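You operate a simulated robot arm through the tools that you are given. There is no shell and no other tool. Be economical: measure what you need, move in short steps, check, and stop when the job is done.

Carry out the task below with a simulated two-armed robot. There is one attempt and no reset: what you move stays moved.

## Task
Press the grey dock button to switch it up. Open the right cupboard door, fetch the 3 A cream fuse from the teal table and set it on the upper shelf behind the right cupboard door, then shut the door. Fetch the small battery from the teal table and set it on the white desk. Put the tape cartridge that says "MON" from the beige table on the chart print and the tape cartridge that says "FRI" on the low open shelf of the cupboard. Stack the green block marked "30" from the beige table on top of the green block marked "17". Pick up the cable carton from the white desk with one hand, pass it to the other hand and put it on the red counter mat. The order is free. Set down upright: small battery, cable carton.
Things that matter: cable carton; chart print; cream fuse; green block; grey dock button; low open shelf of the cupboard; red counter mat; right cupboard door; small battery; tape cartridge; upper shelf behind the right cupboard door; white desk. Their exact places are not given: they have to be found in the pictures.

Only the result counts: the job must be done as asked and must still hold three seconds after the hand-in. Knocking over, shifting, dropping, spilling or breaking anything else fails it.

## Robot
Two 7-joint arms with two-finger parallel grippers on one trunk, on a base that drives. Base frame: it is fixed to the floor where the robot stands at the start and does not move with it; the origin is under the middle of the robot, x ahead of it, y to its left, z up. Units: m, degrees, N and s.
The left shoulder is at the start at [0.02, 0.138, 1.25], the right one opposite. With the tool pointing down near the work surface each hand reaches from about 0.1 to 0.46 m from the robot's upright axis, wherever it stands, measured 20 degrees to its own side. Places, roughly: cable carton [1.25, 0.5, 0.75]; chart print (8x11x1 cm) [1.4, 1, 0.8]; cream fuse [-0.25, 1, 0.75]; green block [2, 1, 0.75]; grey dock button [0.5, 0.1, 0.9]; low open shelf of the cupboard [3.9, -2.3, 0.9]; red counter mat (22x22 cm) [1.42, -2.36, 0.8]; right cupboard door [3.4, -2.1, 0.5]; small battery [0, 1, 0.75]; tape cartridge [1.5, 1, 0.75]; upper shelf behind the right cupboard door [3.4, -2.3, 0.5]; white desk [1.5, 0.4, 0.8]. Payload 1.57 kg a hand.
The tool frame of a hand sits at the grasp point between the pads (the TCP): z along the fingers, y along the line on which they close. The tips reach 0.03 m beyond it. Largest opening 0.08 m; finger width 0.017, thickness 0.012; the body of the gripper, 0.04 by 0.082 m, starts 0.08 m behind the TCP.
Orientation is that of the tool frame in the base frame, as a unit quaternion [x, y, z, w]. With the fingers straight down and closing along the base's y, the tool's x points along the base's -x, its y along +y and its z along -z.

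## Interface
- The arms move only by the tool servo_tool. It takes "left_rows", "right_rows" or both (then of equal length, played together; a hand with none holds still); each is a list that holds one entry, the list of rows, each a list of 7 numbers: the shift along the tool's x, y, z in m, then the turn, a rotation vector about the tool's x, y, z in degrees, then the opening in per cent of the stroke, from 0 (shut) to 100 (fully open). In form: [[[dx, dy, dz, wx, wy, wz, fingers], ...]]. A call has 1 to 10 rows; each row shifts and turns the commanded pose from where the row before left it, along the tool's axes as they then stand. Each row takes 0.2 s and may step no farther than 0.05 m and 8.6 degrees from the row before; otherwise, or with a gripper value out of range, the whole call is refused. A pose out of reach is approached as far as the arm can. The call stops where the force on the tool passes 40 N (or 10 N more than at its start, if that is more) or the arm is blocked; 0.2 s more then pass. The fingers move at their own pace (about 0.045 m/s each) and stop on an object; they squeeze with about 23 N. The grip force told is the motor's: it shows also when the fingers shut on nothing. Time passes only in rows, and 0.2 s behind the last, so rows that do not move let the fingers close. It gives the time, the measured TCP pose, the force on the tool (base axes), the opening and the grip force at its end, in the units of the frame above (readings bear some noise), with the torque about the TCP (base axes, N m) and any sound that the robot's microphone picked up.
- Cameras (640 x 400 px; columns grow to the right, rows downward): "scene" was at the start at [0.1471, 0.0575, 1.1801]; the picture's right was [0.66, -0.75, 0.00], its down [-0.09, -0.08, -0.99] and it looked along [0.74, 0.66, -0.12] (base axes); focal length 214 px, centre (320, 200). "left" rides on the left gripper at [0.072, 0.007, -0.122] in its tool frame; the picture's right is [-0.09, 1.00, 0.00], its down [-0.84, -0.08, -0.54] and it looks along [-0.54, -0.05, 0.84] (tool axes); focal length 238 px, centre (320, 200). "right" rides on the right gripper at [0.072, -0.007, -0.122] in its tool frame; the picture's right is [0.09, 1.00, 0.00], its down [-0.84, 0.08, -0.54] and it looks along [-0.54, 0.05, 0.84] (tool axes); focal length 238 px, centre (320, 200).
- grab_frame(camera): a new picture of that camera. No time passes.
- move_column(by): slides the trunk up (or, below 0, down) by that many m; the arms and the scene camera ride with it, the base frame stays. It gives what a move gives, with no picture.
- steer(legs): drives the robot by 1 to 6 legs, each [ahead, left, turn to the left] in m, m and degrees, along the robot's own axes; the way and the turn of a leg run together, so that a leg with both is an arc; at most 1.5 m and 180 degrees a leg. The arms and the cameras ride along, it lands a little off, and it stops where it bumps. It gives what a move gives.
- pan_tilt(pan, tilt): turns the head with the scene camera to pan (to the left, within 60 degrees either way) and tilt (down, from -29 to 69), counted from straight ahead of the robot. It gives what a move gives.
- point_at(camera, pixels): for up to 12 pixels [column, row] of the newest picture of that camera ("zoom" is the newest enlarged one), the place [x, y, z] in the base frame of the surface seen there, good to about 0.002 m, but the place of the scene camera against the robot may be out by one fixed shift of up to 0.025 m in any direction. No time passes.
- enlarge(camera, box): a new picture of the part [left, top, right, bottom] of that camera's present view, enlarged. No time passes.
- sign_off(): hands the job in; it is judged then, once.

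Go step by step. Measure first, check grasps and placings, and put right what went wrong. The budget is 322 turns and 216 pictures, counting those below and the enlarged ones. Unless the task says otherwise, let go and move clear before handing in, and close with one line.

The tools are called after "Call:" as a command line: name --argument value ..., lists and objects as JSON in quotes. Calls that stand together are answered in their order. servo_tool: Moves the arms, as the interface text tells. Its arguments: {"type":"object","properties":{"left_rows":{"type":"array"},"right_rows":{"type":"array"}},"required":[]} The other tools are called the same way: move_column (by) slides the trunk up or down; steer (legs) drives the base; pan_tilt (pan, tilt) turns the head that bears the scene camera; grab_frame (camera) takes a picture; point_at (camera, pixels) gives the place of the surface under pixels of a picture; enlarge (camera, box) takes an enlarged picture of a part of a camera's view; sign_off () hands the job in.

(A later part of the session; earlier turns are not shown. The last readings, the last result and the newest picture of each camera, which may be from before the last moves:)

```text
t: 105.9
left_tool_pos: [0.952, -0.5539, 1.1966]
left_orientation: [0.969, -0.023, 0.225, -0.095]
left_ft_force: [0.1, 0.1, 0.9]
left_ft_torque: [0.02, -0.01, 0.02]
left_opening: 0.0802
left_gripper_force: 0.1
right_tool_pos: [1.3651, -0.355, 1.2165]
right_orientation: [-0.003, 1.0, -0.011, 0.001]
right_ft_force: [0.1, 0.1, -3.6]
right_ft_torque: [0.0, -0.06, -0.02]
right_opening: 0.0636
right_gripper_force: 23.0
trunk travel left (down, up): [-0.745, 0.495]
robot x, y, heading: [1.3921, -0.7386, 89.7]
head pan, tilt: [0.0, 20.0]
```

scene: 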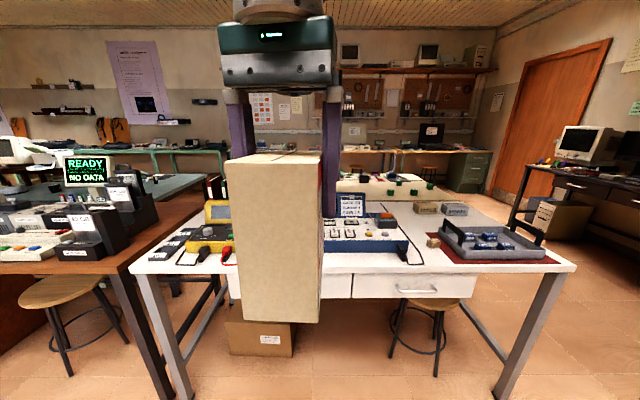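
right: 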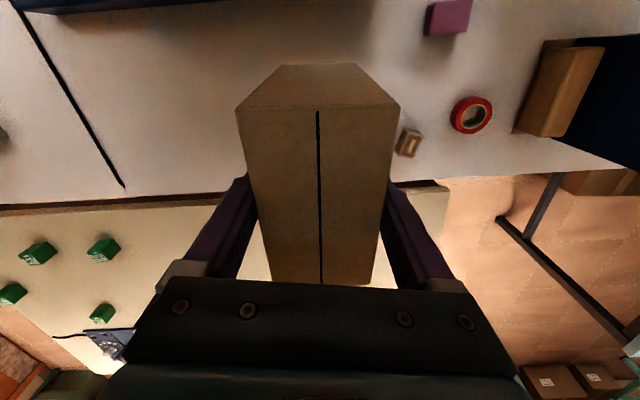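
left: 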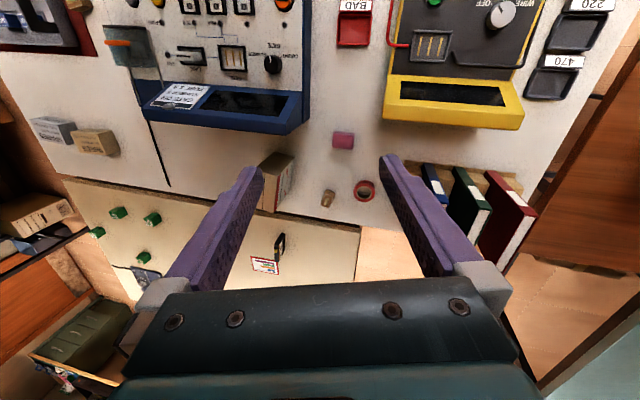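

Right pose is exact. Now the left tool is pitched to point inward (tool z toward base +x).

Call:
servo_tool --left_rows '[[[0, 0, 0, -5, 0, 0, 100], [0, 0, 0, -5, 0, 0, 100], [0, 0, 0, 0, 8, 0, 100], [0, 0, 0, 0, 8, 0, 100], [0, 0, 0, 0, 8, 0, 100], [0, 0, 0, 0, 8, 0, 100], [0, 0, 0, 0, 8, 0, 100], [0, 0, 0, 0, 8, 0, 100], [0, 0, 0, 0, 8, 0, 100], [0, 0, 0, 0, 6, 0, 100]]]'

```text
t: 106.5
left_tool_pos: [0.9452, -0.5427, 1.2205]
left_orientation: [0.974, -0.04, 0.209, -0.081]
left_ft_force: [-0.7, 0.5, -0.2]
left_ft_torque: [0.02, 0.01, 0.0]
left_opening: 0.08
left_gripper_force: 0.0
right_tool_pos: [1.3652, -0.3552, 1.2165]
right_orientation: [-0.004, 1.0, -0.011, 0.001]
right_ft_force: [0.3, 0.4, -3.2]
right_ft_torque: [0.0, 0.0, 0.01]
right_opening: 0.0634
right_gripper_force: 22.9
trunk travel left (down, up): [-0.745, 0.495]
robot x, y, heading: [1.3932, -0.7385, 89.5]
head pan, tilt: [0.0, 20.0]
stopped in row 2 (left hand): the arm was blocked; the commanded pose is now the measured one
```

Call:
servo_tool --left_rows '[[[0, 0, 0, 0, 8, 0, 100], [0, 0, 0, 0, 8, 0, 100], [0, 0, 0, 0, 8, 0, 100], [0, 0, 0, 0, 8, 0, 100], [0, 0, 0, 0, 8, 0, 100], [0, 0, 0, 0, 8, 0, 100], [0, 0, 0, 0, 8, 0, 100]]]'

```text
t: 108.1
left_tool_pos: [0.951, -0.5659, 1.2001]
left_orientation: [0.866, -0.018, 0.494, -0.08]
left_ft_force: [0.6, -0.3, 0.2]
left_ft_torque: [0.0, -0.02, 0.0]
left_opening: 0.0801
left_gripper_force: 0.0
left hand out of reach, approached as far as the arm can: row 4, 5, 6, 7
right_tool_pos: [1.365, -0.355, 1.2173]
right_orientation: [-0.003, 1.0, -0.01, 0.001]
right_ft_force: [-0.2, -0.3, -2.3]
right_ft_torque: [0.03, -0.01, 0.01]
right_opening: 0.0633
right_gripper_force: 22.6
trunk travel left (down, up): [-0.745, 0.495]
robot x, y, heading: [1.3916, -0.7348, 89.5]
head pan, tilt: [0.0, 20.0]
```

The left tool points 60° inward. I translate it toward the carton, ahead and inward.

Call:
servo_tool --left_rows '[[[0.0133, -0.0313, 0.0327, 0, 0, 0, 100], [0.0133, -0.0313, 0.0327, 0, 0, 0, 100], [0.0133, -0.0313, 0.0327, 0, 0, 0, 100], [0.0133, -0.0313, 0.0327, 0, 0, 0, 100], [0.0133, -0.0313, 0.0327, 0, 0, 0, 100], [0.0133, -0.0313, 0.0327, 0, 0, 0, 100], [0, 0, 0, 0, 5, 0, 100], [0, 0, 0, 0, 5, 0, 100], [0, 0, 0, 0, 5, 0, 100]]]'

Call:
grab_frame --camera "scene"

```text
t: 110.1
left_tool_pos: [1.1493, -0.3632, 1.1992]
left_orientation: [0.794, -0.028, 0.603, -0.077]
left_ft_force: [-0.4, 0.0, -0.6]
left_ft_torque: [0.01, 0.0, 0.0]
left_opening: 0.0801
left_gripper_force: 0.1
right_tool_pos: [1.3653, -0.355, 1.218]
right_orientation: [-0.004, 1.0, -0.011, 0.001]
right_ft_force: [-0.5, -0.5, -2.3]
right_ft_torque: [0.0, -0.02, -0.01]
right_opening: 0.0634
right_gripper_force: 23.1
trunk travel left (down, up): [-0.745, 0.495]
robot x, y, heading: [1.3925, -0.7391, 89.6]
head pan, tilt: [0.0, 20.0]
```

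```text
166 pictures are left
```

scene: 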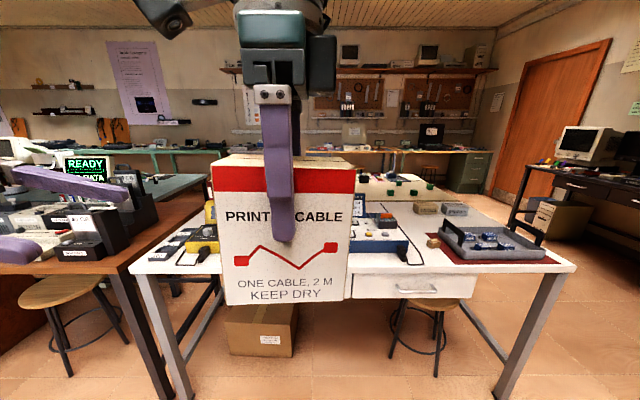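

The left tool is nearly right; I trim roll, pitch and yaw, then measure again.

Call:
servo_tool --left_rows '[[[0, 0, 0, 0, 0, -8, 100], [0, 0, 0, 0, 8, 0, 100], [0, 0, 0, 0, 7, 0, 100], [0, 0, 0, -4, 0, -1, 100], [0, 0, 0, 0, 0, 0, 100]]]'

```text
t: 111.3
left_tool_pos: [1.1538, -0.3665, 1.1971]
left_orientation: [0.706, 0.004, 0.709, -0.008]
left_ft_force: [0.2, -1.0, 0.2]
left_ft_torque: [0.0, -0.01, 0.0]
left_opening: 0.0799
left_gripper_force: 0.1
left hand out of reach, approached as far as the arm can: row 4
right_tool_pos: [1.3648, -0.3566, 1.2165]
right_orientation: [-0.003, 1.0, -0.011, 0.001]
right_ft_force: [0.0, -0.6, -2.0]
right_ft_torque: [-0.03, -0.02, 0.01]
right_opening: 0.0633
right_gripper_force: 23.4
trunk travel left (down, up): [-0.745, 0.495]
robot x, y, heading: [1.393, -0.7373, 89.8]
head pan, tilt: [0.0, 20.0]
```

Left tool is now level and pointing inward. I move to just beside the carton at its lower half and look with the left camera.

Call:
servo_tool --left_rows '[[[-0.025, -0.0055, 0, 0, 0, 0, 100], [-0.024, -0.005, 0, 0, 0, 0, 100], [0, 0, 0.03, 0, 0, 0, 100], [0, 0, 0.03, 0, 0, 0, 100], [0, 0, 0.025, 0, 0, 0, 100], [0, 0, 0, 0, 0, 0, 100]]]'

Call:
grab_frame --camera "left"

Call:
grab_frame --camera "scene"

```text
t: 112.7
left_tool_pos: [1.2404, -0.3763, 1.1731]
left_orientation: [0.709, 0.004, 0.705, -0.006]
left_ft_force: [0.1, 1.3, -0.5]
left_ft_torque: [-0.02, -0.01, 0.01]
left_opening: 0.0803
left_gripper_force: 0.2
left hand out of reach, approached as far as the arm can: row 1, 2
right_tool_pos: [1.3661, -0.356, 1.2173]
right_orientation: [-0.003, 1.0, -0.01, 0.001]
right_ft_force: [-0.1, -0.3, -2.5]
right_ft_torque: [-0.02, 0.03, 0.01]
right_opening: 0.0634
right_gripper_force: 23.1
trunk travel left (down, up): [-0.745, 0.495]
robot x, y, heading: [1.3922, -0.7378, 89.9]
head pan, tilt: [0.0, 20.0]
```

```text
165 pictures are left
```

left: 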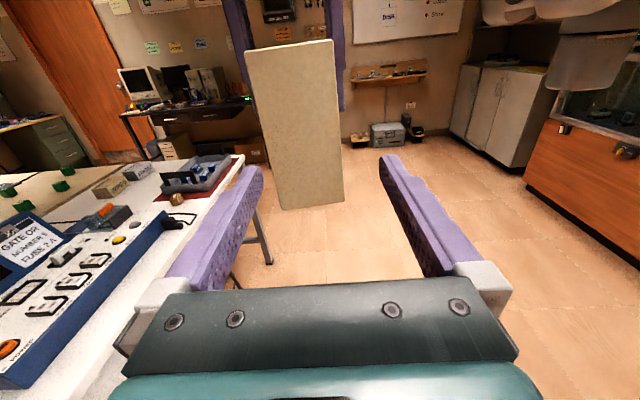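

```text
164 pictures are left
```

scene: 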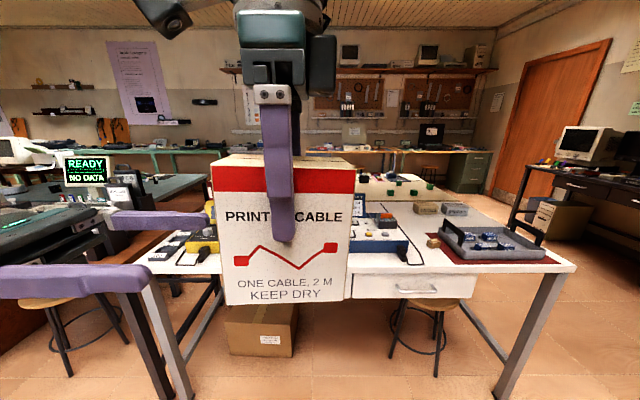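

The left hand stops 2 cm short in y; I bring the carton to it with the right hand (back 2 cm, up 2.5 cm).

Call:
servo_tool --right_rows '[[[0, -0.01, -0.012, 0, 0, 0, 0], [0, -0.009, -0.013, 0, 0, 0, 0], [0, 0, 0, 0, 0, 0, 0]]]'

Call:
grab_frame --camera "left"

```text
t: 113.5
left_tool_pos: [1.2407, -0.3756, 1.1734]
left_orientation: [0.709, 0.005, 0.705, -0.007]
left_ft_force: [0.5, 0.2, -0.9]
left_ft_torque: [0.0, -0.01, -0.01]
left_opening: 0.0797
left_gripper_force: 0.1
right_tool_pos: [1.3599, -0.3861, 1.2231]
right_orientation: [-0.012, 0.999, -0.036, 0.003]
right_ft_force: [-0.4, 0.2, -2.6]
right_ft_torque: [0.02, 0.02, -0.03]
right_opening: 0.0634
right_gripper_force: 23.5
trunk travel left (down, up): [-0.745, 0.495]
robot x, y, heading: [1.3921, -0.7376, 89.6]
head pan, tilt: [0.0, 20.0]
```

```text
163 pictures are left
```

left: 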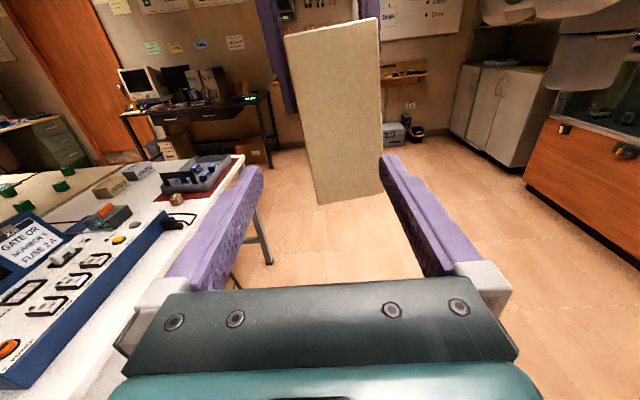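

The carton overshot a bit; I move it 2.2 cm forward so it centres between the left fingers, then advance the left hand.

Call:
servo_tool --right_rows '[[[0, 0.011, 0, 0, 0, 0, 0], [0, 0.011, 0, 0, 0, 0, 0], [0, 0, 0, 0, 0, 0, 0]]]'

Call:
grab_frame --camera "left"

```text
t: 114.3
left_tool_pos: [1.2401, -0.3756, 1.1741]
left_orientation: [0.709, 0.005, 0.705, -0.008]
left_ft_force: [0.3, 0.1, 0.0]
left_ft_torque: [0.01, -0.01, -0.01]
left_opening: 0.08
left_gripper_force: 0.0
right_tool_pos: [1.3684, -0.3568, 1.2247]
right_orientation: [0.001, 0.999, -0.035, -0.001]
right_ft_force: [-0.1, 0.0, -1.6]
right_ft_torque: [0.01, 0.0, -0.02]
right_opening: 0.0634
right_gripper_force: 22.8
trunk travel left (down, up): [-0.745, 0.495]
robot x, y, heading: [1.3924, -0.74, 90.0]
head pan, tilt: [0.0, 20.0]
```

```text
162 pictures are left
```

left: 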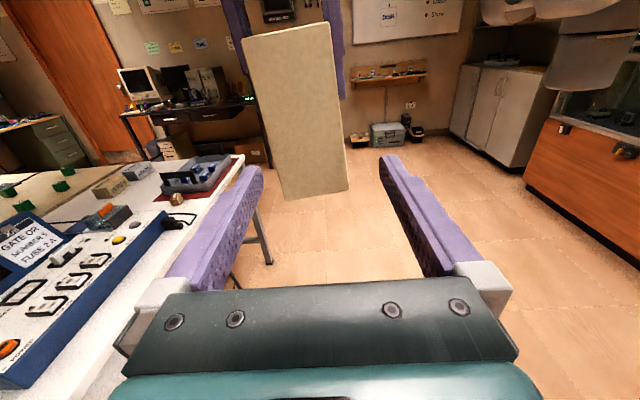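

Call:
servo_tool --right_rows '[[[0, -0.006, 0, 0, 0, 0, 0], [0, 0, 0, 0, 0, 0, 0]]]'

Call:
servo_tool --left_rows '[[[0, 0, 0.025, 0, 0, 0, 100], [0, 0, 0.025, 0, 0, 0, 100], [0, 0, 0.025, 0, 0, 0, 100], [0, 0, 0.01, 0, 0, 0, 100], [0, 0, 0, 0, 0, 0, 100]]]'

Call:
grab_frame --camera "left"

Call:
grab_frame --camera "scene"

```text
t: 114.9
left_tool_pos: [1.2407, -0.3765, 1.1736]
left_orientation: [0.709, 0.004, 0.705, -0.006]
left_ft_force: [0.6, -0.4, 0.8]
left_ft_torque: [0.03, 0.02, 0.03]
left_opening: 0.0799
left_gripper_force: 0.0
right_tool_pos: [1.3614, -0.3685, 1.2241]
right_orientation: [-0.012, 0.999, -0.034, 0.003]
right_ft_force: [0.6, 0.2, -2.7]
right_ft_torque: [0.01, 0.0, 0.01]
right_opening: 0.0629
right_gripper_force: 22.7
trunk travel left (down, up): [-0.745, 0.495]
robot x, y, heading: [1.3891, -0.7383, 89.7]
head pan, tilt: [0.0, 20.0]
```

```text
t: 116.1
left_tool_pos: [1.3278, -0.3744, 1.1747]
left_orientation: [0.709, 0.004, 0.705, -0.007]
left_ft_force: [-0.5, 0.1, -0.7]
left_ft_torque: [-0.02, -0.03, 0.0]
left_opening: 0.0798
left_gripper_force: 0.0
right_tool_pos: [1.3618, -0.3666, 1.2246]
right_orientation: [-0.009, 0.999, -0.033, 0.003]
right_ft_force: [0.0, 0.4, -2.7]
right_ft_torque: [0.02, 0.02, 0.03]
right_opening: 0.0632
right_gripper_force: 23.4
trunk travel left (down, up): [-0.745, 0.495]
robot x, y, heading: [1.3918, -0.7367, 89.6]
head pan, tilt: [0.0, 20.0]
```

```text
161 pictures are left
```

left: 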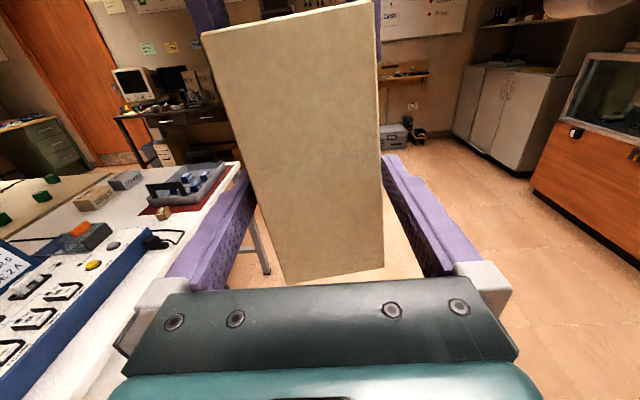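

```text
160 pictures are left
```

scene: 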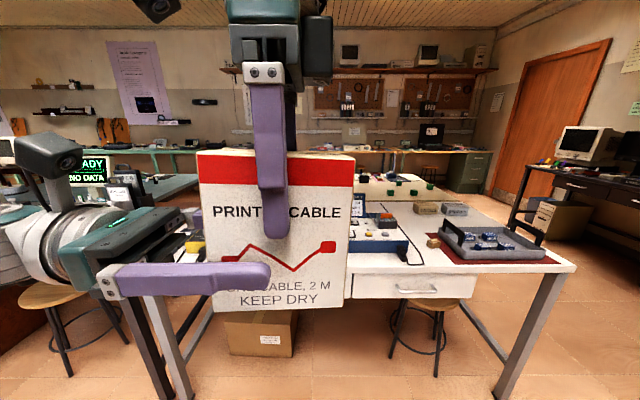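

Left fingers straddle the carton below the right ones. I go 2 cm deeper and close the left.

Call:
servo_tool --left_rows '[[[0, 0, 0.02, 0, 0, 0, 100], [0, 0, 0, 0, 0, 0, 80], [0, 0, 0, 0, 0, 0, 0], [0, 0, 0, 0, 0, 0, 0], [0, 0, 0, 0, 0, 0, 0]]]'

Call:
grab_frame --camera "scene"

```text
t: 117.3
left_tool_pos: [1.3468, -0.3732, 1.1716]
left_orientation: [0.709, 0.006, 0.705, -0.008]
left_ft_force: [8.9, 19.6, -1.5]
left_ft_torque: [-0.66, 0.67, 0.38]
left_opening: 0.0634
left_gripper_force: 23.0
right_tool_pos: [1.3626, -0.3675, 1.2252]
right_orientation: [-0.009, 0.999, -0.036, -0.001]
right_ft_force: [-9.5, -20.8, -0.6]
right_ft_torque: [-0.43, -0.15, -0.11]
right_opening: 0.0618
right_gripper_force: 23.4
trunk travel left (down, up): [-0.745, 0.495]
robot x, y, heading: [1.3935, -0.737, 89.8]
head pan, tilt: [0.0, 20.0]
```

```text
159 pictures are left
```

scene: 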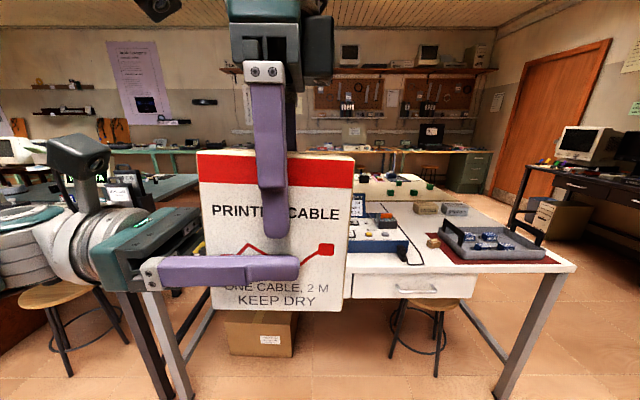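

Both hands hold it; I open the right hand and withdraw it upward.

Call:
servo_tool --right_rows '[[[0, 0, 0, 0, 0, 0, 100], [0, 0, 0, 0, 0, 0, 100], [0, 0, 0, 0, 0, 0, 100], [0, 0, -0.02, 0, 0, 0, 100], [0, 0, -0.03, 0, 0, 0, 100], [0, 0, -0.03, 0, 0, 0, 100]]]'

Call:
grab_frame --camera "scene"

```text
t: 118.6
left_tool_pos: [1.3468, -0.3738, 1.1728]
left_orientation: [0.71, 0.003, 0.704, -0.006]
left_ft_force: [0.4, -1.1, -1.8]
left_ft_torque: [0.02, 0.02, -0.01]
left_opening: 0.063
left_gripper_force: 23.1
right_tool_pos: [1.368, -0.3726, 1.2379]
right_orientation: [0.002, 0.995, -0.097, -0.001]
right_ft_force: [-0.1, -0.2, 0.6]
right_ft_torque: [0.03, 0.02, -0.03]
right_opening: 0.08
right_gripper_force: 0.1
trunk travel left (down, up): [-0.745, 0.495]
robot x, y, heading: [1.3911, -0.7381, 89.8]
head pan, tilt: [0.0, 20.0]
stopped in row 6 (right hand): the arm was blocked; the commanded pose is now the measured one
```

```text
158 pictures are left
```

scene: 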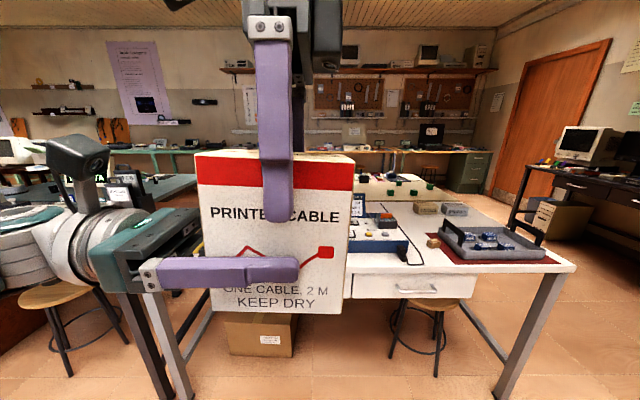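

The right hand is at its upper limit; it can slide out sideways along +x, between the faces.

Call:
servo_tool --right_rows '[[[-0.03, 0, 0, 0, 0, 0, 100], [-0.03, 0, 0, 0, 0, 0, 100], [-0.03, 0, 0, 0, 0, 0, 100], [-0.03, 0, 0, 0, 0, 0, 100], [-0.03, 0, 0, 0, 0, 0, 100]]]'

Call:
grab_frame --camera "scene"

```text
t: 119.8
left_tool_pos: [1.3469, -0.3727, 1.1722]
left_orientation: [0.709, 0.004, 0.705, -0.007]
left_ft_force: [-0.7, -1.0, -2.7]
left_ft_torque: [-0.02, 0.06, 0.02]
left_opening: 0.0623
left_gripper_force: 22.6
right_tool_pos: [1.5192, -0.3733, 1.2399]
right_orientation: [0.002, 0.996, -0.093, -0.003]
right_ft_force: [-0.5, 0.6, 0.0]
right_ft_torque: [-0.01, 0.01, 0.01]
right_opening: 0.0802
right_gripper_force: 0.1
trunk travel left (down, up): [-0.745, 0.495]
robot x, y, heading: [1.3893, -0.737, 89.5]
head pan, tilt: [0.0, 20.0]
```

```text
157 pictures are left
```

scene: 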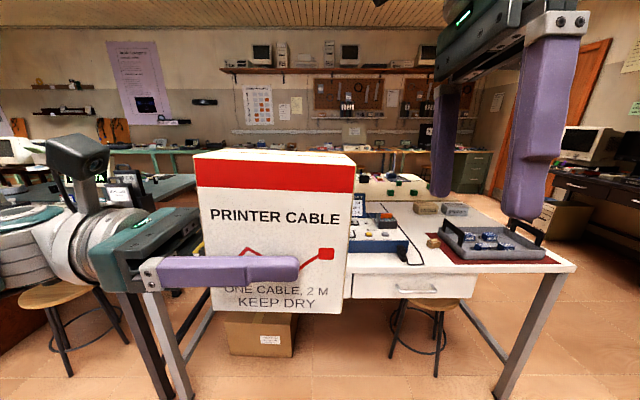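

The handover is done: the left hand holds the carton. I back off, turn to the counter and look for the red mat.

Call:
steer --legs '[[-0.3, 0, 0], [0, 0, 180]]'

Call:
pan_tilt --pan 0 --tilt 25

Call:
grab_frame --camera "scene"

```text
t: 129.1
left_tool_pos: [1.4149, -1.4108, 1.1717]
left_orientation: [0.017, 0.709, 0.013, -0.705]
left_ft_force: [-0.2, 0.6, -1.9]
left_ft_torque: [-0.03, -0.05, 0.01]
left_opening: 0.0624
left_gripper_force: 23.4
right_tool_pos: [1.2438, -1.4013, 1.2388]
right_orientation: [0.995, -0.03, 0.005, -0.096]
right_ft_force: [0.0, -0.3, -0.1]
right_ft_torque: [-0.01, -0.02, 0.01]
right_opening: 0.0797
right_gripper_force: 0.0
trunk travel left (down, up): [-0.745, 0.495]
robot x, y, heading: [1.3908, -1.0496, -93.3]
head pan, tilt: [0.0, 20.0]
```

```text
t: 129.7
left_tool_pos: [1.4146, -1.4099, 1.1731]
left_orientation: [0.017, 0.709, 0.014, -0.705]
left_ft_force: [-0.4, 0.7, -2.5]
left_ft_torque: [0.0, -0.02, 0.02]
left_opening: 0.0623
left_gripper_force: 23.2
right_tool_pos: [1.2454, -1.4021, 1.2374]
right_orientation: [0.995, -0.03, 0.005, -0.096]
right_ft_force: [0.3, 0.1, -0.2]
right_ft_torque: [-0.01, -0.03, 0.0]
right_opening: 0.08
right_gripper_force: 0.1
trunk travel left (down, up): [-0.745, 0.495]
robot x, y, heading: [1.3897, -1.0425, -93.5]
head pan, tilt: [0.0, 25.0]
```

```text
156 pictures are left
```

scene: 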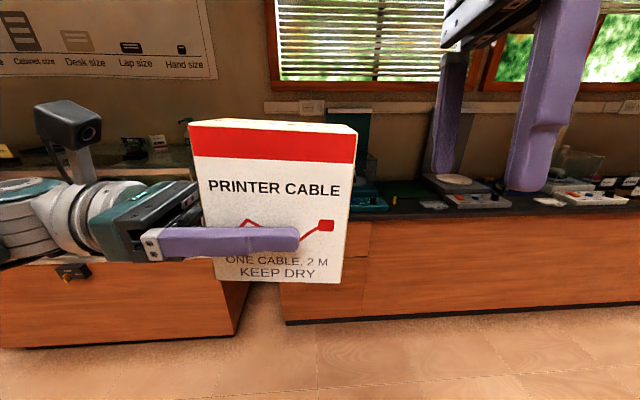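

The carton hides the mat; I turn the head by approaching from a shifted stance: drive 0.45 m left and pan right.

Call:
steer --legs '[[0.2, -0.55, 3.3]]'

Call:
pan_tilt --pan 40 --tilt 30

Call:
grab_frame --camera "scene"

```text
t: 133.1
left_tool_pos: [0.877, -1.5929, 1.1713]
left_orientation: [-0.006, 0.709, -0.008, -0.705]
left_ft_force: [-0.7, 0.0, -2.4]
left_ft_torque: [0.03, -0.04, 0.0]
left_opening: 0.0625
left_gripper_force: 23.0
right_tool_pos: [0.7063, -1.5922, 1.2386]
right_orientation: [0.995, 0.001, 0.002, -0.097]
right_ft_force: [0.1, 0.0, -1.3]
right_ft_torque: [-0.02, -0.01, -0.03]
right_opening: 0.0803
right_gripper_force: 0.1
trunk travel left (down, up): [-0.745, 0.495]
robot x, y, heading: [0.8248, -1.2307, -89.9]
head pan, tilt: [0.0, 25.0]
```

```text
t: 134.2
left_tool_pos: [0.8771, -1.5921, 1.172]
left_orientation: [-0.006, 0.709, -0.009, -0.705]
left_ft_force: [-0.3, -0.1, -3.2]
left_ft_torque: [0.02, -0.03, 0.01]
left_opening: 0.0624
left_gripper_force: 23.5
right_tool_pos: [0.7064, -1.5947, 1.2372]
right_orientation: [0.995, 0.001, 0.001, -0.096]
right_ft_force: [0.7, -0.3, -0.3]
right_ft_torque: [-0.01, -0.04, -0.01]
right_opening: 0.08
right_gripper_force: 0.1
trunk travel left (down, up): [-0.745, 0.495]
robot x, y, heading: [0.8294, -1.2288, -90.0]
head pan, tilt: [40.0, 30.0]
```

```text
155 pictures are left
```

scene: 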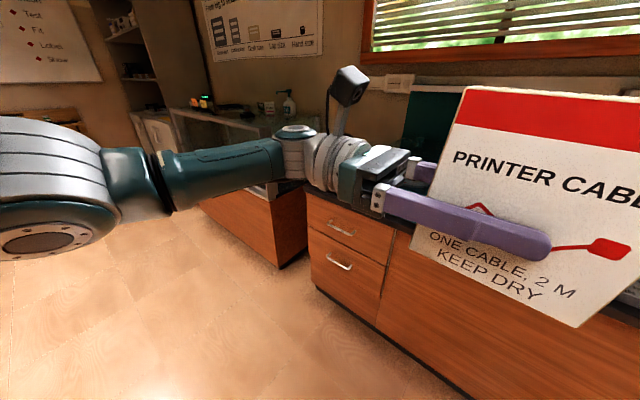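

Call:
steer --legs '[[0, 1.1, 0]]'

Call:
pan_tilt --pan -35 --tilt 30

Call:
grab_frame --camera "scene"

```text
t: 139.8
left_tool_pos: [1.9946, -1.5792, 1.1714]
left_orientation: [-0.014, 0.709, -0.016, -0.705]
left_ft_force: [-0.2, 0.6, -2.6]
left_ft_torque: [0.0, -0.03, -0.01]
left_opening: 0.0621
left_gripper_force: 23.0
right_tool_pos: [1.823, -1.5823, 1.2377]
right_orientation: [0.995, 0.011, 0.001, -0.097]
right_ft_force: [-0.8, 0.2, 0.1]
right_ft_torque: [0.0, 0.02, -0.03]
right_opening: 0.0802
right_gripper_force: 0.0
trunk travel left (down, up): [-0.745, 0.495]
robot x, y, heading: [1.9388, -1.2171, -88.6]
head pan, tilt: [40.0, 30.0]
```

```text
t: 141.3
left_tool_pos: [1.9953, -1.5788, 1.1722]
left_orientation: [-0.012, 0.709, -0.015, -0.705]
left_ft_force: [-0.6, 0.2, -3.0]
left_ft_torque: [0.0, -0.04, 0.01]
left_opening: 0.0621
left_gripper_force: 22.9
right_tool_pos: [1.8231, -1.5833, 1.2381]
right_orientation: [0.995, 0.01, 0.0, -0.097]
right_ft_force: [0.5, -0.4, -0.6]
right_ft_torque: [0.0, -0.02, 0.03]
right_opening: 0.08
right_gripper_force: 0.1
trunk travel left (down, up): [-0.745, 0.495]
robot x, y, heading: [1.9425, -1.2167, -88.8]
head pan, tilt: [-35.0, 30.0]
```

```text
154 pictures are left
```

scene: 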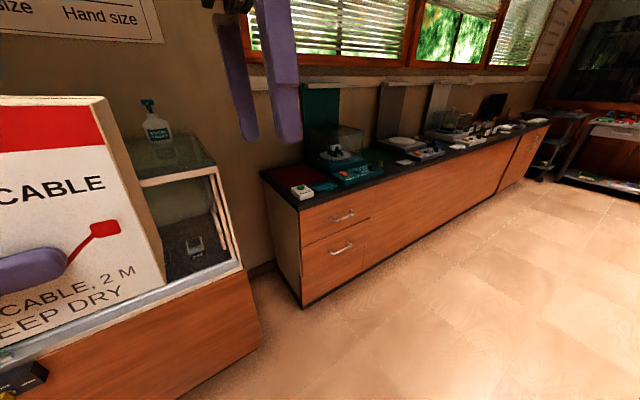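

Now the mat shows at about (290,178), dark red on the counter's end. I zoom and measure.

Call:
enlarge --camera "scene" --box '[250, 110, 430, 220]'

Call:
point_at --camera "scene" --pixels '[[290, 178], [302, 190], [275, 172], [310, 172], [302, 205], [262, 172], [335, 155], [355, 175], [325, 185]]'

```text
3.56 times, centred on (340, 165) of scene
```

zoom: 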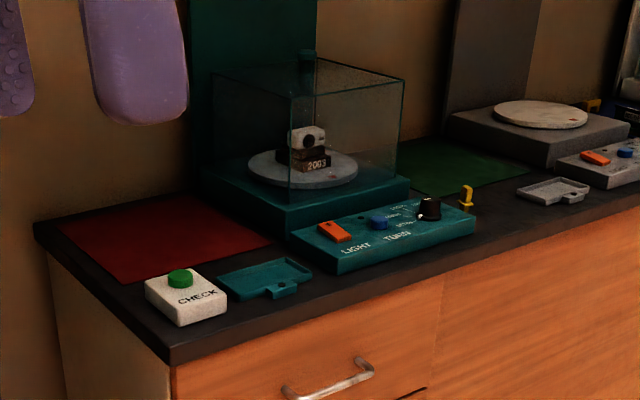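

```text
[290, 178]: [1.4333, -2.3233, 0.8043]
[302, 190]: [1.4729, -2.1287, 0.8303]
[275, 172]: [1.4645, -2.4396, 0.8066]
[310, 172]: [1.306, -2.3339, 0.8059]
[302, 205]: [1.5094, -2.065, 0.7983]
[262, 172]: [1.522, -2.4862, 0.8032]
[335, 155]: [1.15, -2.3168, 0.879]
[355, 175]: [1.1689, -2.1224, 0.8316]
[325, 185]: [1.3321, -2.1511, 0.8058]
```

Mat spans about x 1.31–1.53, y −2.47…−2.25; a CHECK box stands in front and a turntable vitrine to its right. I move the right hand aside and yaw the left tool 45° toward forward for a handier placing pose.

Call:
servo_tool --right_rows '[[[-0.03, 0, 0, 0, 0, 0, 100], [-0.03, 0, 0, 0, 0, 0, 100], [-0.03, 0, 0, 0, 0, 0, 100], [-0.02, 0, 0, 0, 0, 0, 100], [0, 0, 0, 0, 0, 0, 100], [0, 0, 0, 0, 0, 0, 100], [0, 0, 0, 0, 0, 0, 100], [0, 0, 0, 0, 0, 0, 100]]]' --left_rows '[[[0, 0, 0, 0, 0, 0, 0], [0, 0, 0, 0, 0, 0, 0], [0, 0, 0, 7.5, 0, 0, 0], [0, 0, 0, 7.5, 0, 0, 0], [0, 0, 0, 7.5, 0, 0, 0], [0, 0, 0, 7.5, 0, 0, 0], [0, 0, 0, 7.5, 0, 0, 0], [0, 0, 0, 7.5, 0, 0, 0]]]'

Call:
point_at --camera "scene" --pixels '[[212, 162], [238, 266], [180, 140], [150, 183], [155, 125], [270, 285], [245, 340], [350, 130]]'

Call:
pan_tilt --pan 5 --tilt 25

Call:
grab_frame --camera "scene"

```text
t: 143.1
left_tool_pos: [1.9943, -1.5779, 1.1728]
left_orientation: [-0.283, 0.648, -0.286, -0.647]
left_ft_force: [-0.7, 0.3, -2.6]
left_ft_torque: [0.03, 0.01, 0.0]
left_opening: 0.062
left_gripper_force: 23.2
right_tool_pos: [1.7138, -1.5855, 1.2387]
right_orientation: [0.995, 0.011, 0.001, -0.097]
right_ft_force: [0.5, -0.1, 0.2]
right_ft_torque: [0.02, -0.01, 0.0]
right_opening: 0.0801
right_gripper_force: 0.1
trunk travel left (down, up): [-0.745, 0.495]
robot x, y, heading: [1.9403, -1.2147, -88.7]
head pan, tilt: [-35.0, 30.0]
```

```text
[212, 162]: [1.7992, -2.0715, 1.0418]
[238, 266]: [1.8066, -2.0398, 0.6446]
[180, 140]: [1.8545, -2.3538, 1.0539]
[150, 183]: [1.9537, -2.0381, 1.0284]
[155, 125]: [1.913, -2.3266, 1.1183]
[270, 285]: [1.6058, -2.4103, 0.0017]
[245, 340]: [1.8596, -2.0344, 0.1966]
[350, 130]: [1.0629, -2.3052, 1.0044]
```

```text
t: 144.2
left_tool_pos: [1.9941, -1.5784, 1.172]
left_orientation: [-0.282, 0.649, -0.286, -0.646]
left_ft_force: [0.3, 0.6, -2.5]
left_ft_torque: [0.04, 0.0, 0.01]
left_opening: 0.0621
left_gripper_force: 22.7
right_tool_pos: [1.7142, -1.5851, 1.2389]
right_orientation: [0.995, 0.011, 0.001, -0.097]
right_ft_force: [0.6, -0.8, -0.1]
right_ft_torque: [0.02, -0.06, 0.0]
right_opening: 0.08
right_gripper_force: 0.2
trunk travel left (down, up): [-0.745, 0.495]
robot x, y, heading: [1.9417, -1.219, -88.8]
head pan, tilt: [5.0, 25.0]
```

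```text
152 pictures are left
```

scene: 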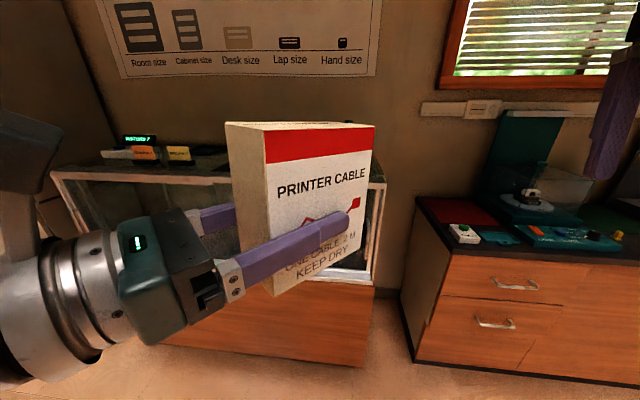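

It turned freely and the carton is upright. I yaw 30° more so the tool points nearly forward.

Call:
servo_tool --left_rows '[[[0, 0, 0, 7.5, 0, 0, 0], [0, 0, 0, 7.5, 0, 0, 0], [0, 0, 0, 7.5, 0, 0, 0], [0, 0, 0, 7.5, 0, 0, 0], [0, 0, 0, 0, 0, 0, 0]]]'

Call:
grab_frame --camera "scene"

```text
t: 145.4
left_tool_pos: [1.9987, -1.5749, 1.1623]
left_orientation: [-0.407, 0.583, -0.455, -0.535]
left_ft_force: [-0.5, 0.0, -2.4]
left_ft_torque: [0.02, 0.01, 0.01]
left_opening: 0.0621
left_gripper_force: 22.7
right_tool_pos: [1.7131, -1.5847, 1.2385]
right_orientation: [0.995, 0.01, 0.002, -0.097]
right_ft_force: [0.1, -0.2, 0.6]
right_ft_torque: [0.0, 0.0, 0.02]
right_opening: 0.08
right_gripper_force: 0.1
trunk travel left (down, up): [-0.745, 0.495]
robot x, y, heading: [1.9418, -1.2159, -88.4]
head pan, tilt: [5.0, 25.0]
```

```text
151 pictures are left
```

scene: 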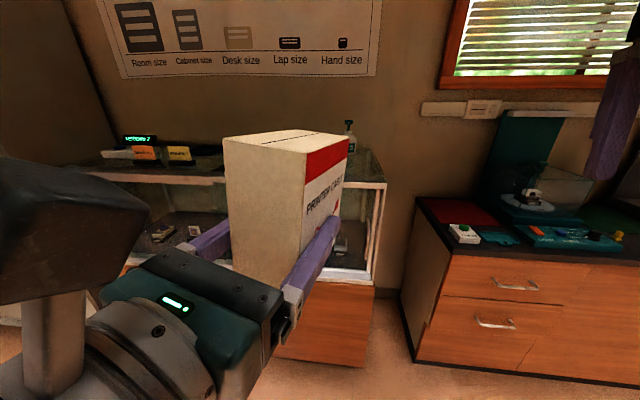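

The roll shows about 5°. The wrist would pass over the CHECK box at this yaw, so the 45° pose is better; I get the CHECK box corners and mat corners.

Call:
point_at --camera "zoom" --pixels '[[150, 283], [198, 270], [224, 298], [180, 318], [180, 275], [70, 222], [195, 203], [262, 243], [115, 278], [40, 235], [170, 355]]'

Call:
servo_tool --left_rows '[[[0, 0, 0, -7.5, 0, 0, 0], [0, 0, 0, -7.5, 0, 0, 0], [0, 0, 0, -7.5, 0, 0, 0], [0, 0, 0, -7.5, 0, 0, 0], [0, 0, 0, -5, 0, 0, 0], [0, 0, 0, 0, 0, 0, 0]]]'

Call:
enlarge --camera "scene" --box '[200, 100, 400, 310]'

```text
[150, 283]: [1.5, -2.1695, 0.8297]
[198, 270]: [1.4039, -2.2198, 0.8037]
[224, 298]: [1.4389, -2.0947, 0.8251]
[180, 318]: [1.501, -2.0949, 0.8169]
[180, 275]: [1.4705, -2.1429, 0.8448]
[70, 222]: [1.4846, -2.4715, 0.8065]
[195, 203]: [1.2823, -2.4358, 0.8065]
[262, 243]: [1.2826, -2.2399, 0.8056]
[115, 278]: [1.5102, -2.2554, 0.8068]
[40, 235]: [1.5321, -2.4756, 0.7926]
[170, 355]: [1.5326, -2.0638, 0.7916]
```

```text
t: 146.8
left_tool_pos: [1.9941, -1.5778, 1.1709]
left_orientation: [-0.252, 0.661, -0.257, -0.658]
left_ft_force: [1.1, -0.1, -2.6]
left_ft_torque: [0.03, -0.02, 0.01]
left_opening: 0.0621
left_gripper_force: 23.1
right_tool_pos: [1.7136, -1.5867, 1.239]
right_orientation: [0.995, 0.01, 0.001, -0.097]
right_ft_force: [0.2, 0.2, -0.5]
right_ft_torque: [-0.01, 0.0, -0.02]
right_opening: 0.0801
right_gripper_force: 0.1
trunk travel left (down, up): [-0.745, 0.495]
robot x, y, heading: [1.9342, -1.22, -88.7]
head pan, tilt: [5.0, 25.0]
```

```text
1.90 times, centred on (300, 205) of scene
```

zoom: 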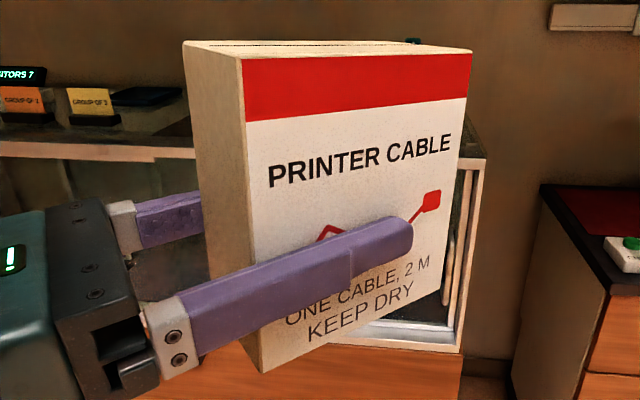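

Yaw is 42°, level. I flatten it by 8° more for clearance and check the carton's uprightness by its face points.

Call:
servo_tool --left_rows '[[[0, 0, 0, -8, 0, 0, 0], [0, 0, 0, 0, 0, 0, 0]]]'

Call:
enlarge --camera "scene" --box '[200, 100, 400, 310]'

Call:
point_at --camera "zoom" --pixels '[[255, 80], [270, 350], [460, 80], [435, 280], [195, 60], [225, 330], [350, 90], [350, 320]]'

```text
t: 147.4
left_tool_pos: [1.9949, -1.5784, 1.1719]
left_orientation: [-0.207, 0.677, -0.211, -0.674]
left_ft_force: [-0.5, 0.4, -2.1]
left_ft_torque: [0.02, -0.03, 0.0]
left_opening: 0.0621
left_gripper_force: 23.3
right_tool_pos: [1.7135, -1.5864, 1.2383]
right_orientation: [0.995, 0.011, 0.001, -0.097]
right_ft_force: [0.1, -0.6, -0.2]
right_ft_torque: [-0.05, -0.01, -0.01]
right_opening: 0.0802
right_gripper_force: 0.0
trunk travel left (down, up): [-0.745, 0.495]
robot x, y, heading: [1.938, -1.2186, -88.6]
head pan, tilt: [5.0, 25.0]
```

```text
1.90 times, centred on (300, 205) of scene
```

zoom: 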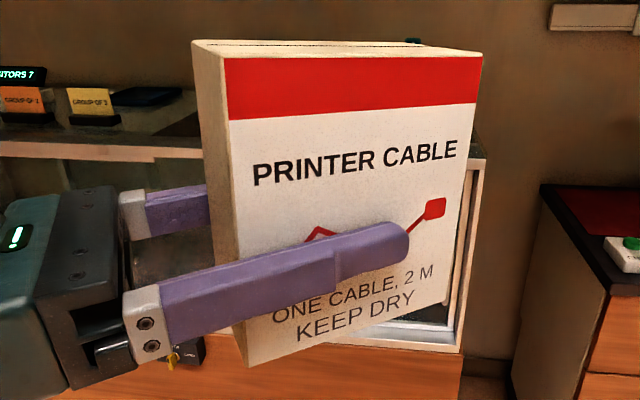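

```text
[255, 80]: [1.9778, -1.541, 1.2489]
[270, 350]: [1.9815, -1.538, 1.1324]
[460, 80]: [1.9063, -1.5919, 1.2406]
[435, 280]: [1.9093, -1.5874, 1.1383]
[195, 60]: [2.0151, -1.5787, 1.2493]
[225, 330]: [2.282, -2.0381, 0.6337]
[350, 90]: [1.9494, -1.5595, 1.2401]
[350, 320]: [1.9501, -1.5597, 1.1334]
```

The carton is upright and its centre sits at about TCP + (−0.008, −0.011). I pull the right hand back beside the body so that the trunk can be lowered at the counter, and drive in front of the mat.

Call:
servo_tool --right_rows '[[[-0.02, -0.04, 0, 0, 0, 0, 100], [-0.02, -0.04, 0, 0, 0, 0, 100], [-0.02, -0.04, 0, 0, 0, 0, 100], [-0.02, -0.04, 0, 0, 0, 0, 100], [-0.02, -0.04, 0, 0, 0, 0, 100], [-0.02, -0.04, 0, 0, 0, 0, 100]]]'

Call:
steer --legs '[[0, 0, -1.4], [0, -0.563, 0], [0.5, 0, 0]]'

Call:
pan_tilt --pan 0 --tilt 35

Call:
grab_frame --camera "scene"

```text
t: 148.2
left_tool_pos: [1.9942, -1.5783, 1.1731]
left_orientation: [-0.206, 0.678, -0.21, -0.674]
left_ft_force: [-0.4, -0.9, -2.8]
left_ft_torque: [0.02, -0.04, 0.02]
left_opening: 0.0621
left_gripper_force: 23.0
right_tool_pos: [1.6424, -1.4447, 1.2244]
right_orientation: [0.98, 0.004, -0.031, -0.194]
right_ft_force: [0.2, -0.6, -1.3]
right_ft_torque: [0.02, 0.04, -0.01]
right_opening: 0.0801
right_gripper_force: 0.2
trunk travel left (down, up): [-0.745, 0.495]
robot x, y, heading: [1.9376, -1.2155, -88.7]
head pan, tilt: [5.0, 25.0]
stopped in row 4 (right hand): the arm was blocked; the commanded pose is now the measured one
```

```text
t: 154.4
left_tool_pos: [1.4238, -2.0848, 1.1712]
left_orientation: [-0.202, 0.679, -0.207, -0.675]
left_ft_force: [0.3, -0.2, -2.2]
left_ft_torque: [0.05, -0.01, 0.01]
left_opening: 0.0621
left_gripper_force: 22.4
right_tool_pos: [1.0736, -1.9454, 1.2244]
right_orientation: [0.98, -0.002, -0.029, -0.195]
right_ft_force: [0.5, -0.9, -0.1]
right_ft_torque: [0.0, 0.0, -0.02]
right_opening: 0.0798
right_gripper_force: 0.0
trunk travel left (down, up): [-0.745, 0.495]
robot x, y, heading: [1.3748, -1.7198, -89.7]
head pan, tilt: [5.0, 25.0]
```

```text
t: 155.1
left_tool_pos: [1.4243, -2.0853, 1.1722]
left_orientation: [-0.203, 0.679, -0.207, -0.675]
left_ft_force: [-0.6, -0.3, -2.7]
left_ft_torque: [0.02, -0.06, 0.0]
left_opening: 0.062
left_gripper_force: 23.8
right_tool_pos: [1.0732, -1.947, 1.2242]
right_orientation: [0.98, -0.002, -0.029, -0.196]
right_ft_force: [0.0, 0.1, 0.2]
right_ft_torque: [0.01, -0.01, -0.04]
right_opening: 0.0799
right_gripper_force: 0.0
trunk travel left (down, up): [-0.745, 0.495]
robot x, y, heading: [1.3729, -1.7223, -89.5]
head pan, tilt: [0.0, 35.0]
```

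```text
148 pictures are left
```

scene: 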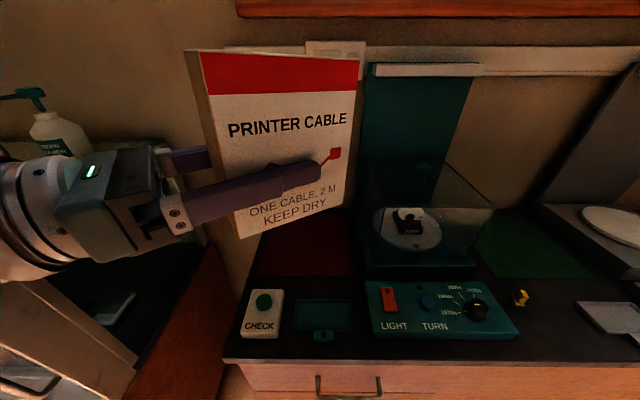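

I creep toward the counter in small legs.

Call:
steer --legs '[[0.1, 0, 0], [0.08, 0, 0]]'

Call:
steer --legs '[[0.07, 0.0, 0]]'

```text
t: 156.9
left_tool_pos: [1.4266, -2.2669, 1.1712]
left_orientation: [-0.205, 0.678, -0.208, -0.675]
left_ft_force: [0.4, -0.2, -2.6]
left_ft_torque: [0.01, -0.03, 0.01]
left_opening: 0.062
left_gripper_force: 22.8
right_tool_pos: [1.0751, -2.1281, 1.2252]
right_orientation: [0.98, 0.0, -0.029, -0.195]
right_ft_force: [-0.7, 0.3, 0.3]
right_ft_torque: [0.03, 0.03, 0.0]
right_opening: 0.0799
right_gripper_force: 0.0
trunk travel left (down, up): [-0.745, 0.495]
robot x, y, heading: [1.3737, -1.9039, -89.4]
head pan, tilt: [0.0, 35.0]
```

```text
t: 157.9
left_tool_pos: [1.4266, -2.3361, 1.172]
left_orientation: [-0.204, 0.678, -0.208, -0.675]
left_ft_force: [0.7, 1.1, -2.1]
left_ft_torque: [0.0, -0.03, 0.01]
left_opening: 0.0622
left_gripper_force: 22.9
right_tool_pos: [1.0767, -2.2001, 1.2233]
right_orientation: [0.98, -0.001, -0.03, -0.196]
right_ft_force: [0.0, -0.1, -0.6]
right_ft_torque: [0.01, 0.0, 0.01]
right_opening: 0.0801
right_gripper_force: 0.1
trunk travel left (down, up): [-0.745, 0.495]
robot x, y, heading: [1.3779, -1.9749, -89.5]
head pan, tilt: [0.0, 35.0]
```

No bump. The carton is over the mat; I lower the left arm.

Call:
servo_tool --left_rows '[[[-0.03, 0, 0, 0, 0, 0, 0], [-0.03, 0, 0, 0, 0, 0, 0], [-0.03, 0, 0, 0, 0, 0, 0], [-0.03, 0, 0, 0, 0, 0, 0]]]'

Call:
grab_frame --camera "scene"

```text
t: 158.9
left_tool_pos: [1.4268, -2.3375, 1.0502]
left_orientation: [-0.204, 0.678, -0.207, -0.675]
left_ft_force: [0.4, 1.2, -2.4]
left_ft_torque: [0.02, -0.02, 0.0]
left_opening: 0.0621
left_gripper_force: 22.9
right_tool_pos: [1.0765, -2.2001, 1.2241]
right_orientation: [0.98, 0.0, -0.029, -0.196]
right_ft_force: [-0.1, 0.3, 0.1]
right_ft_torque: [0.01, 0.0, -0.04]
right_opening: 0.0799
right_gripper_force: 0.1
trunk travel left (down, up): [-0.745, 0.495]
robot x, y, heading: [1.376, -1.9702, -89.4]
head pan, tilt: [0.0, 35.0]
```

```text
147 pictures are left
```

scene: 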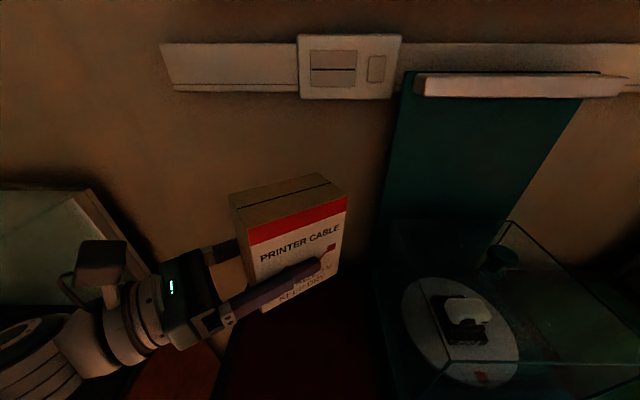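

Call:
servo_tool --left_rows '[[[-0.03, 0, 0, 0, 0, 0, 0], [-0.03, 0, 0, 0, 0, 0, 0], [-0.03, 0, 0, 0, 0, 0, 0], [-0.02, 0, 0, 0, 0, 0, 0]]]'

Call:
pan_tilt --pan 25 --tilt 55

Call:
grab_frame --camera "scene"

```text
t: 159.9
left_tool_pos: [1.426, -2.3298, 0.9668]
left_orientation: [-0.203, 0.678, -0.209, -0.675]
left_ft_force: [0.7, 0.4, -2.0]
left_ft_torque: [0.0, -0.03, 0.0]
left_opening: 0.0619
left_gripper_force: 23.1
left hand out of reach, approached as far as the arm can: row 3, 4
right_tool_pos: [1.0757, -2.1993, 1.2237]
right_orientation: [0.98, 0.0, -0.03, -0.196]
right_ft_force: [0.6, 0.3, -0.2]
right_ft_torque: [-0.03, -0.07, -0.01]
right_opening: 0.0798
right_gripper_force: 0.1
trunk travel left (down, up): [-0.745, 0.495]
robot x, y, heading: [1.3816, -1.9722, -89.3]
head pan, tilt: [0.0, 35.0]
```

```text
t: 160.8
left_tool_pos: [1.4251, -2.3292, 0.9679]
left_orientation: [-0.204, 0.678, -0.208, -0.675]
left_ft_force: [0.5, -0.3, -2.5]
left_ft_torque: [0.0, -0.05, -0.03]
left_opening: 0.062
left_gripper_force: 23.3
right_tool_pos: [1.0768, -2.1993, 1.2241]
right_orientation: [0.98, 0.0, -0.029, -0.196]
right_ft_force: [0.4, 0.3, 0.8]
right_ft_torque: [0.01, 0.01, 0.0]
right_opening: 0.0799
right_gripper_force: 0.1
trunk travel left (down, up): [-0.745, 0.495]
robot x, y, heading: [1.3808, -1.9757, -89.2]
head pan, tilt: [25.0, 55.0]
```

```text
146 pictures are left
```

scene: 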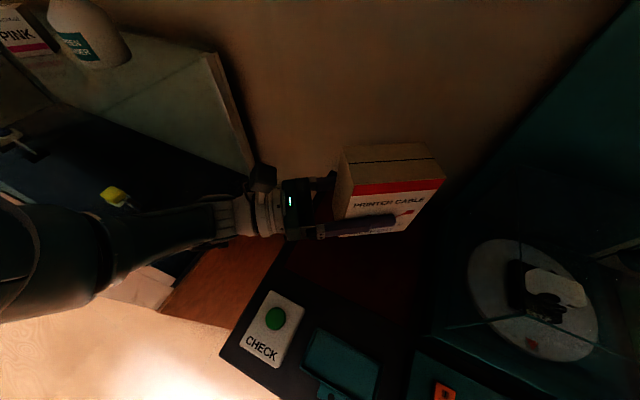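

I measure the forearm against the vitrine before lowering the trunk 0.11 m.

Call:
point_at --camera "scene" --pixels '[[100, 240], [40, 250], [200, 220], [215, 235], [245, 175], [150, 205], [160, 280], [205, 60], [20, 200], [100, 280], [265, 180], [390, 160]]'

```text
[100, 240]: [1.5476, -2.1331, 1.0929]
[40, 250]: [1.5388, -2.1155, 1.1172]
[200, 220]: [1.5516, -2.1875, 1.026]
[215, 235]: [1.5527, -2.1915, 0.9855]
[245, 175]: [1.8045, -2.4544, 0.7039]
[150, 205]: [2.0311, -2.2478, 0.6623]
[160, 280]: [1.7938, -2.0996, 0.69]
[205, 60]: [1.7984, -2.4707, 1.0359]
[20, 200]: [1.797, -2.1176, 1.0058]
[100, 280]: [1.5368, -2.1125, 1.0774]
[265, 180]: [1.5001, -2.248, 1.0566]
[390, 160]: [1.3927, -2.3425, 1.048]
```

The forearm is 25 cm clear of the vitrine and the wrist passes the CHECK box by 3 cm. I lower the trunk 0.10 m.

Call:
move_column --by -0.1

Call:
grab_frame --camera "left"

Call:
grab_frame --camera "scene"

```text
t: 162.2
left_tool_pos: [1.4249, -2.3305, 0.8671]
left_orientation: [-0.204, 0.679, -0.208, -0.674]
left_ft_force: [-0.3, -0.6, -2.5]
left_ft_torque: [0.05, -0.04, -0.02]
left_opening: 0.0616
left_gripper_force: 23.2
right_tool_pos: [1.0767, -2.199, 1.1243]
right_orientation: [0.98, 0.0, -0.029, -0.195]
right_ft_force: [0.2, -0.6, -0.4]
right_ft_torque: [-0.01, 0.03, -0.02]
right_opening: 0.08
right_gripper_force: 0.0
trunk travel left (down, up): [-0.645, 0.595]
robot x, y, heading: [1.3764, -1.9767, -89.4]
head pan, tilt: [25.0, 55.0]
```

```text
145 pictures are left
```

left: 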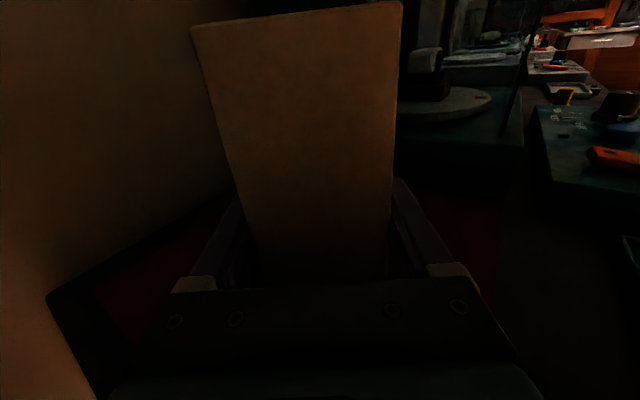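

```text
144 pictures are left
```

scene: 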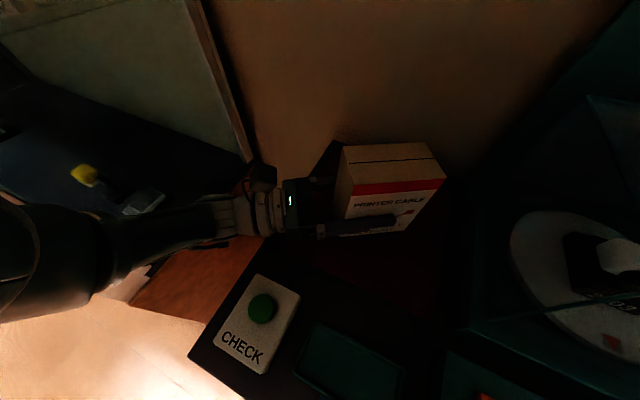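

Over the mat, wrist clear of CHECK. I lower in 4 mm steps until contact.

Call:
servo_tool --left_rows '[[[-0.004, 0, 0, 0, 0, 0, 0], [-0.004, 0, 0, 0, 0, 0, 0], [-0.003, 0, 0, 0, 0, 0, 0], [0, 0, 0, 0, 0, 0, 0]]]'

```text
t: 163.2
left_tool_pos: [1.4236, -2.3296, 0.8643]
left_orientation: [-0.204, 0.678, -0.207, -0.675]
left_ft_force: [0.3, -0.3, -2.6]
left_ft_torque: [0.04, 0.0, -0.03]
left_opening: 0.0617
left_gripper_force: 22.7
left hand out of reach, approached as far as the arm can: row 2, 3
right_tool_pos: [1.0764, -2.1993, 1.1238]
right_orientation: [0.98, 0.0, -0.029, -0.196]
right_ft_force: [0.2, -0.2, -0.4]
right_ft_torque: [0.03, 0.01, 0.03]
right_opening: 0.0802
right_gripper_force: 0.1
trunk travel left (down, up): [-0.645, 0.595]
robot x, y, heading: [1.3787, -1.9725, -89.2]
head pan, tilt: [25.0, 55.0]
```

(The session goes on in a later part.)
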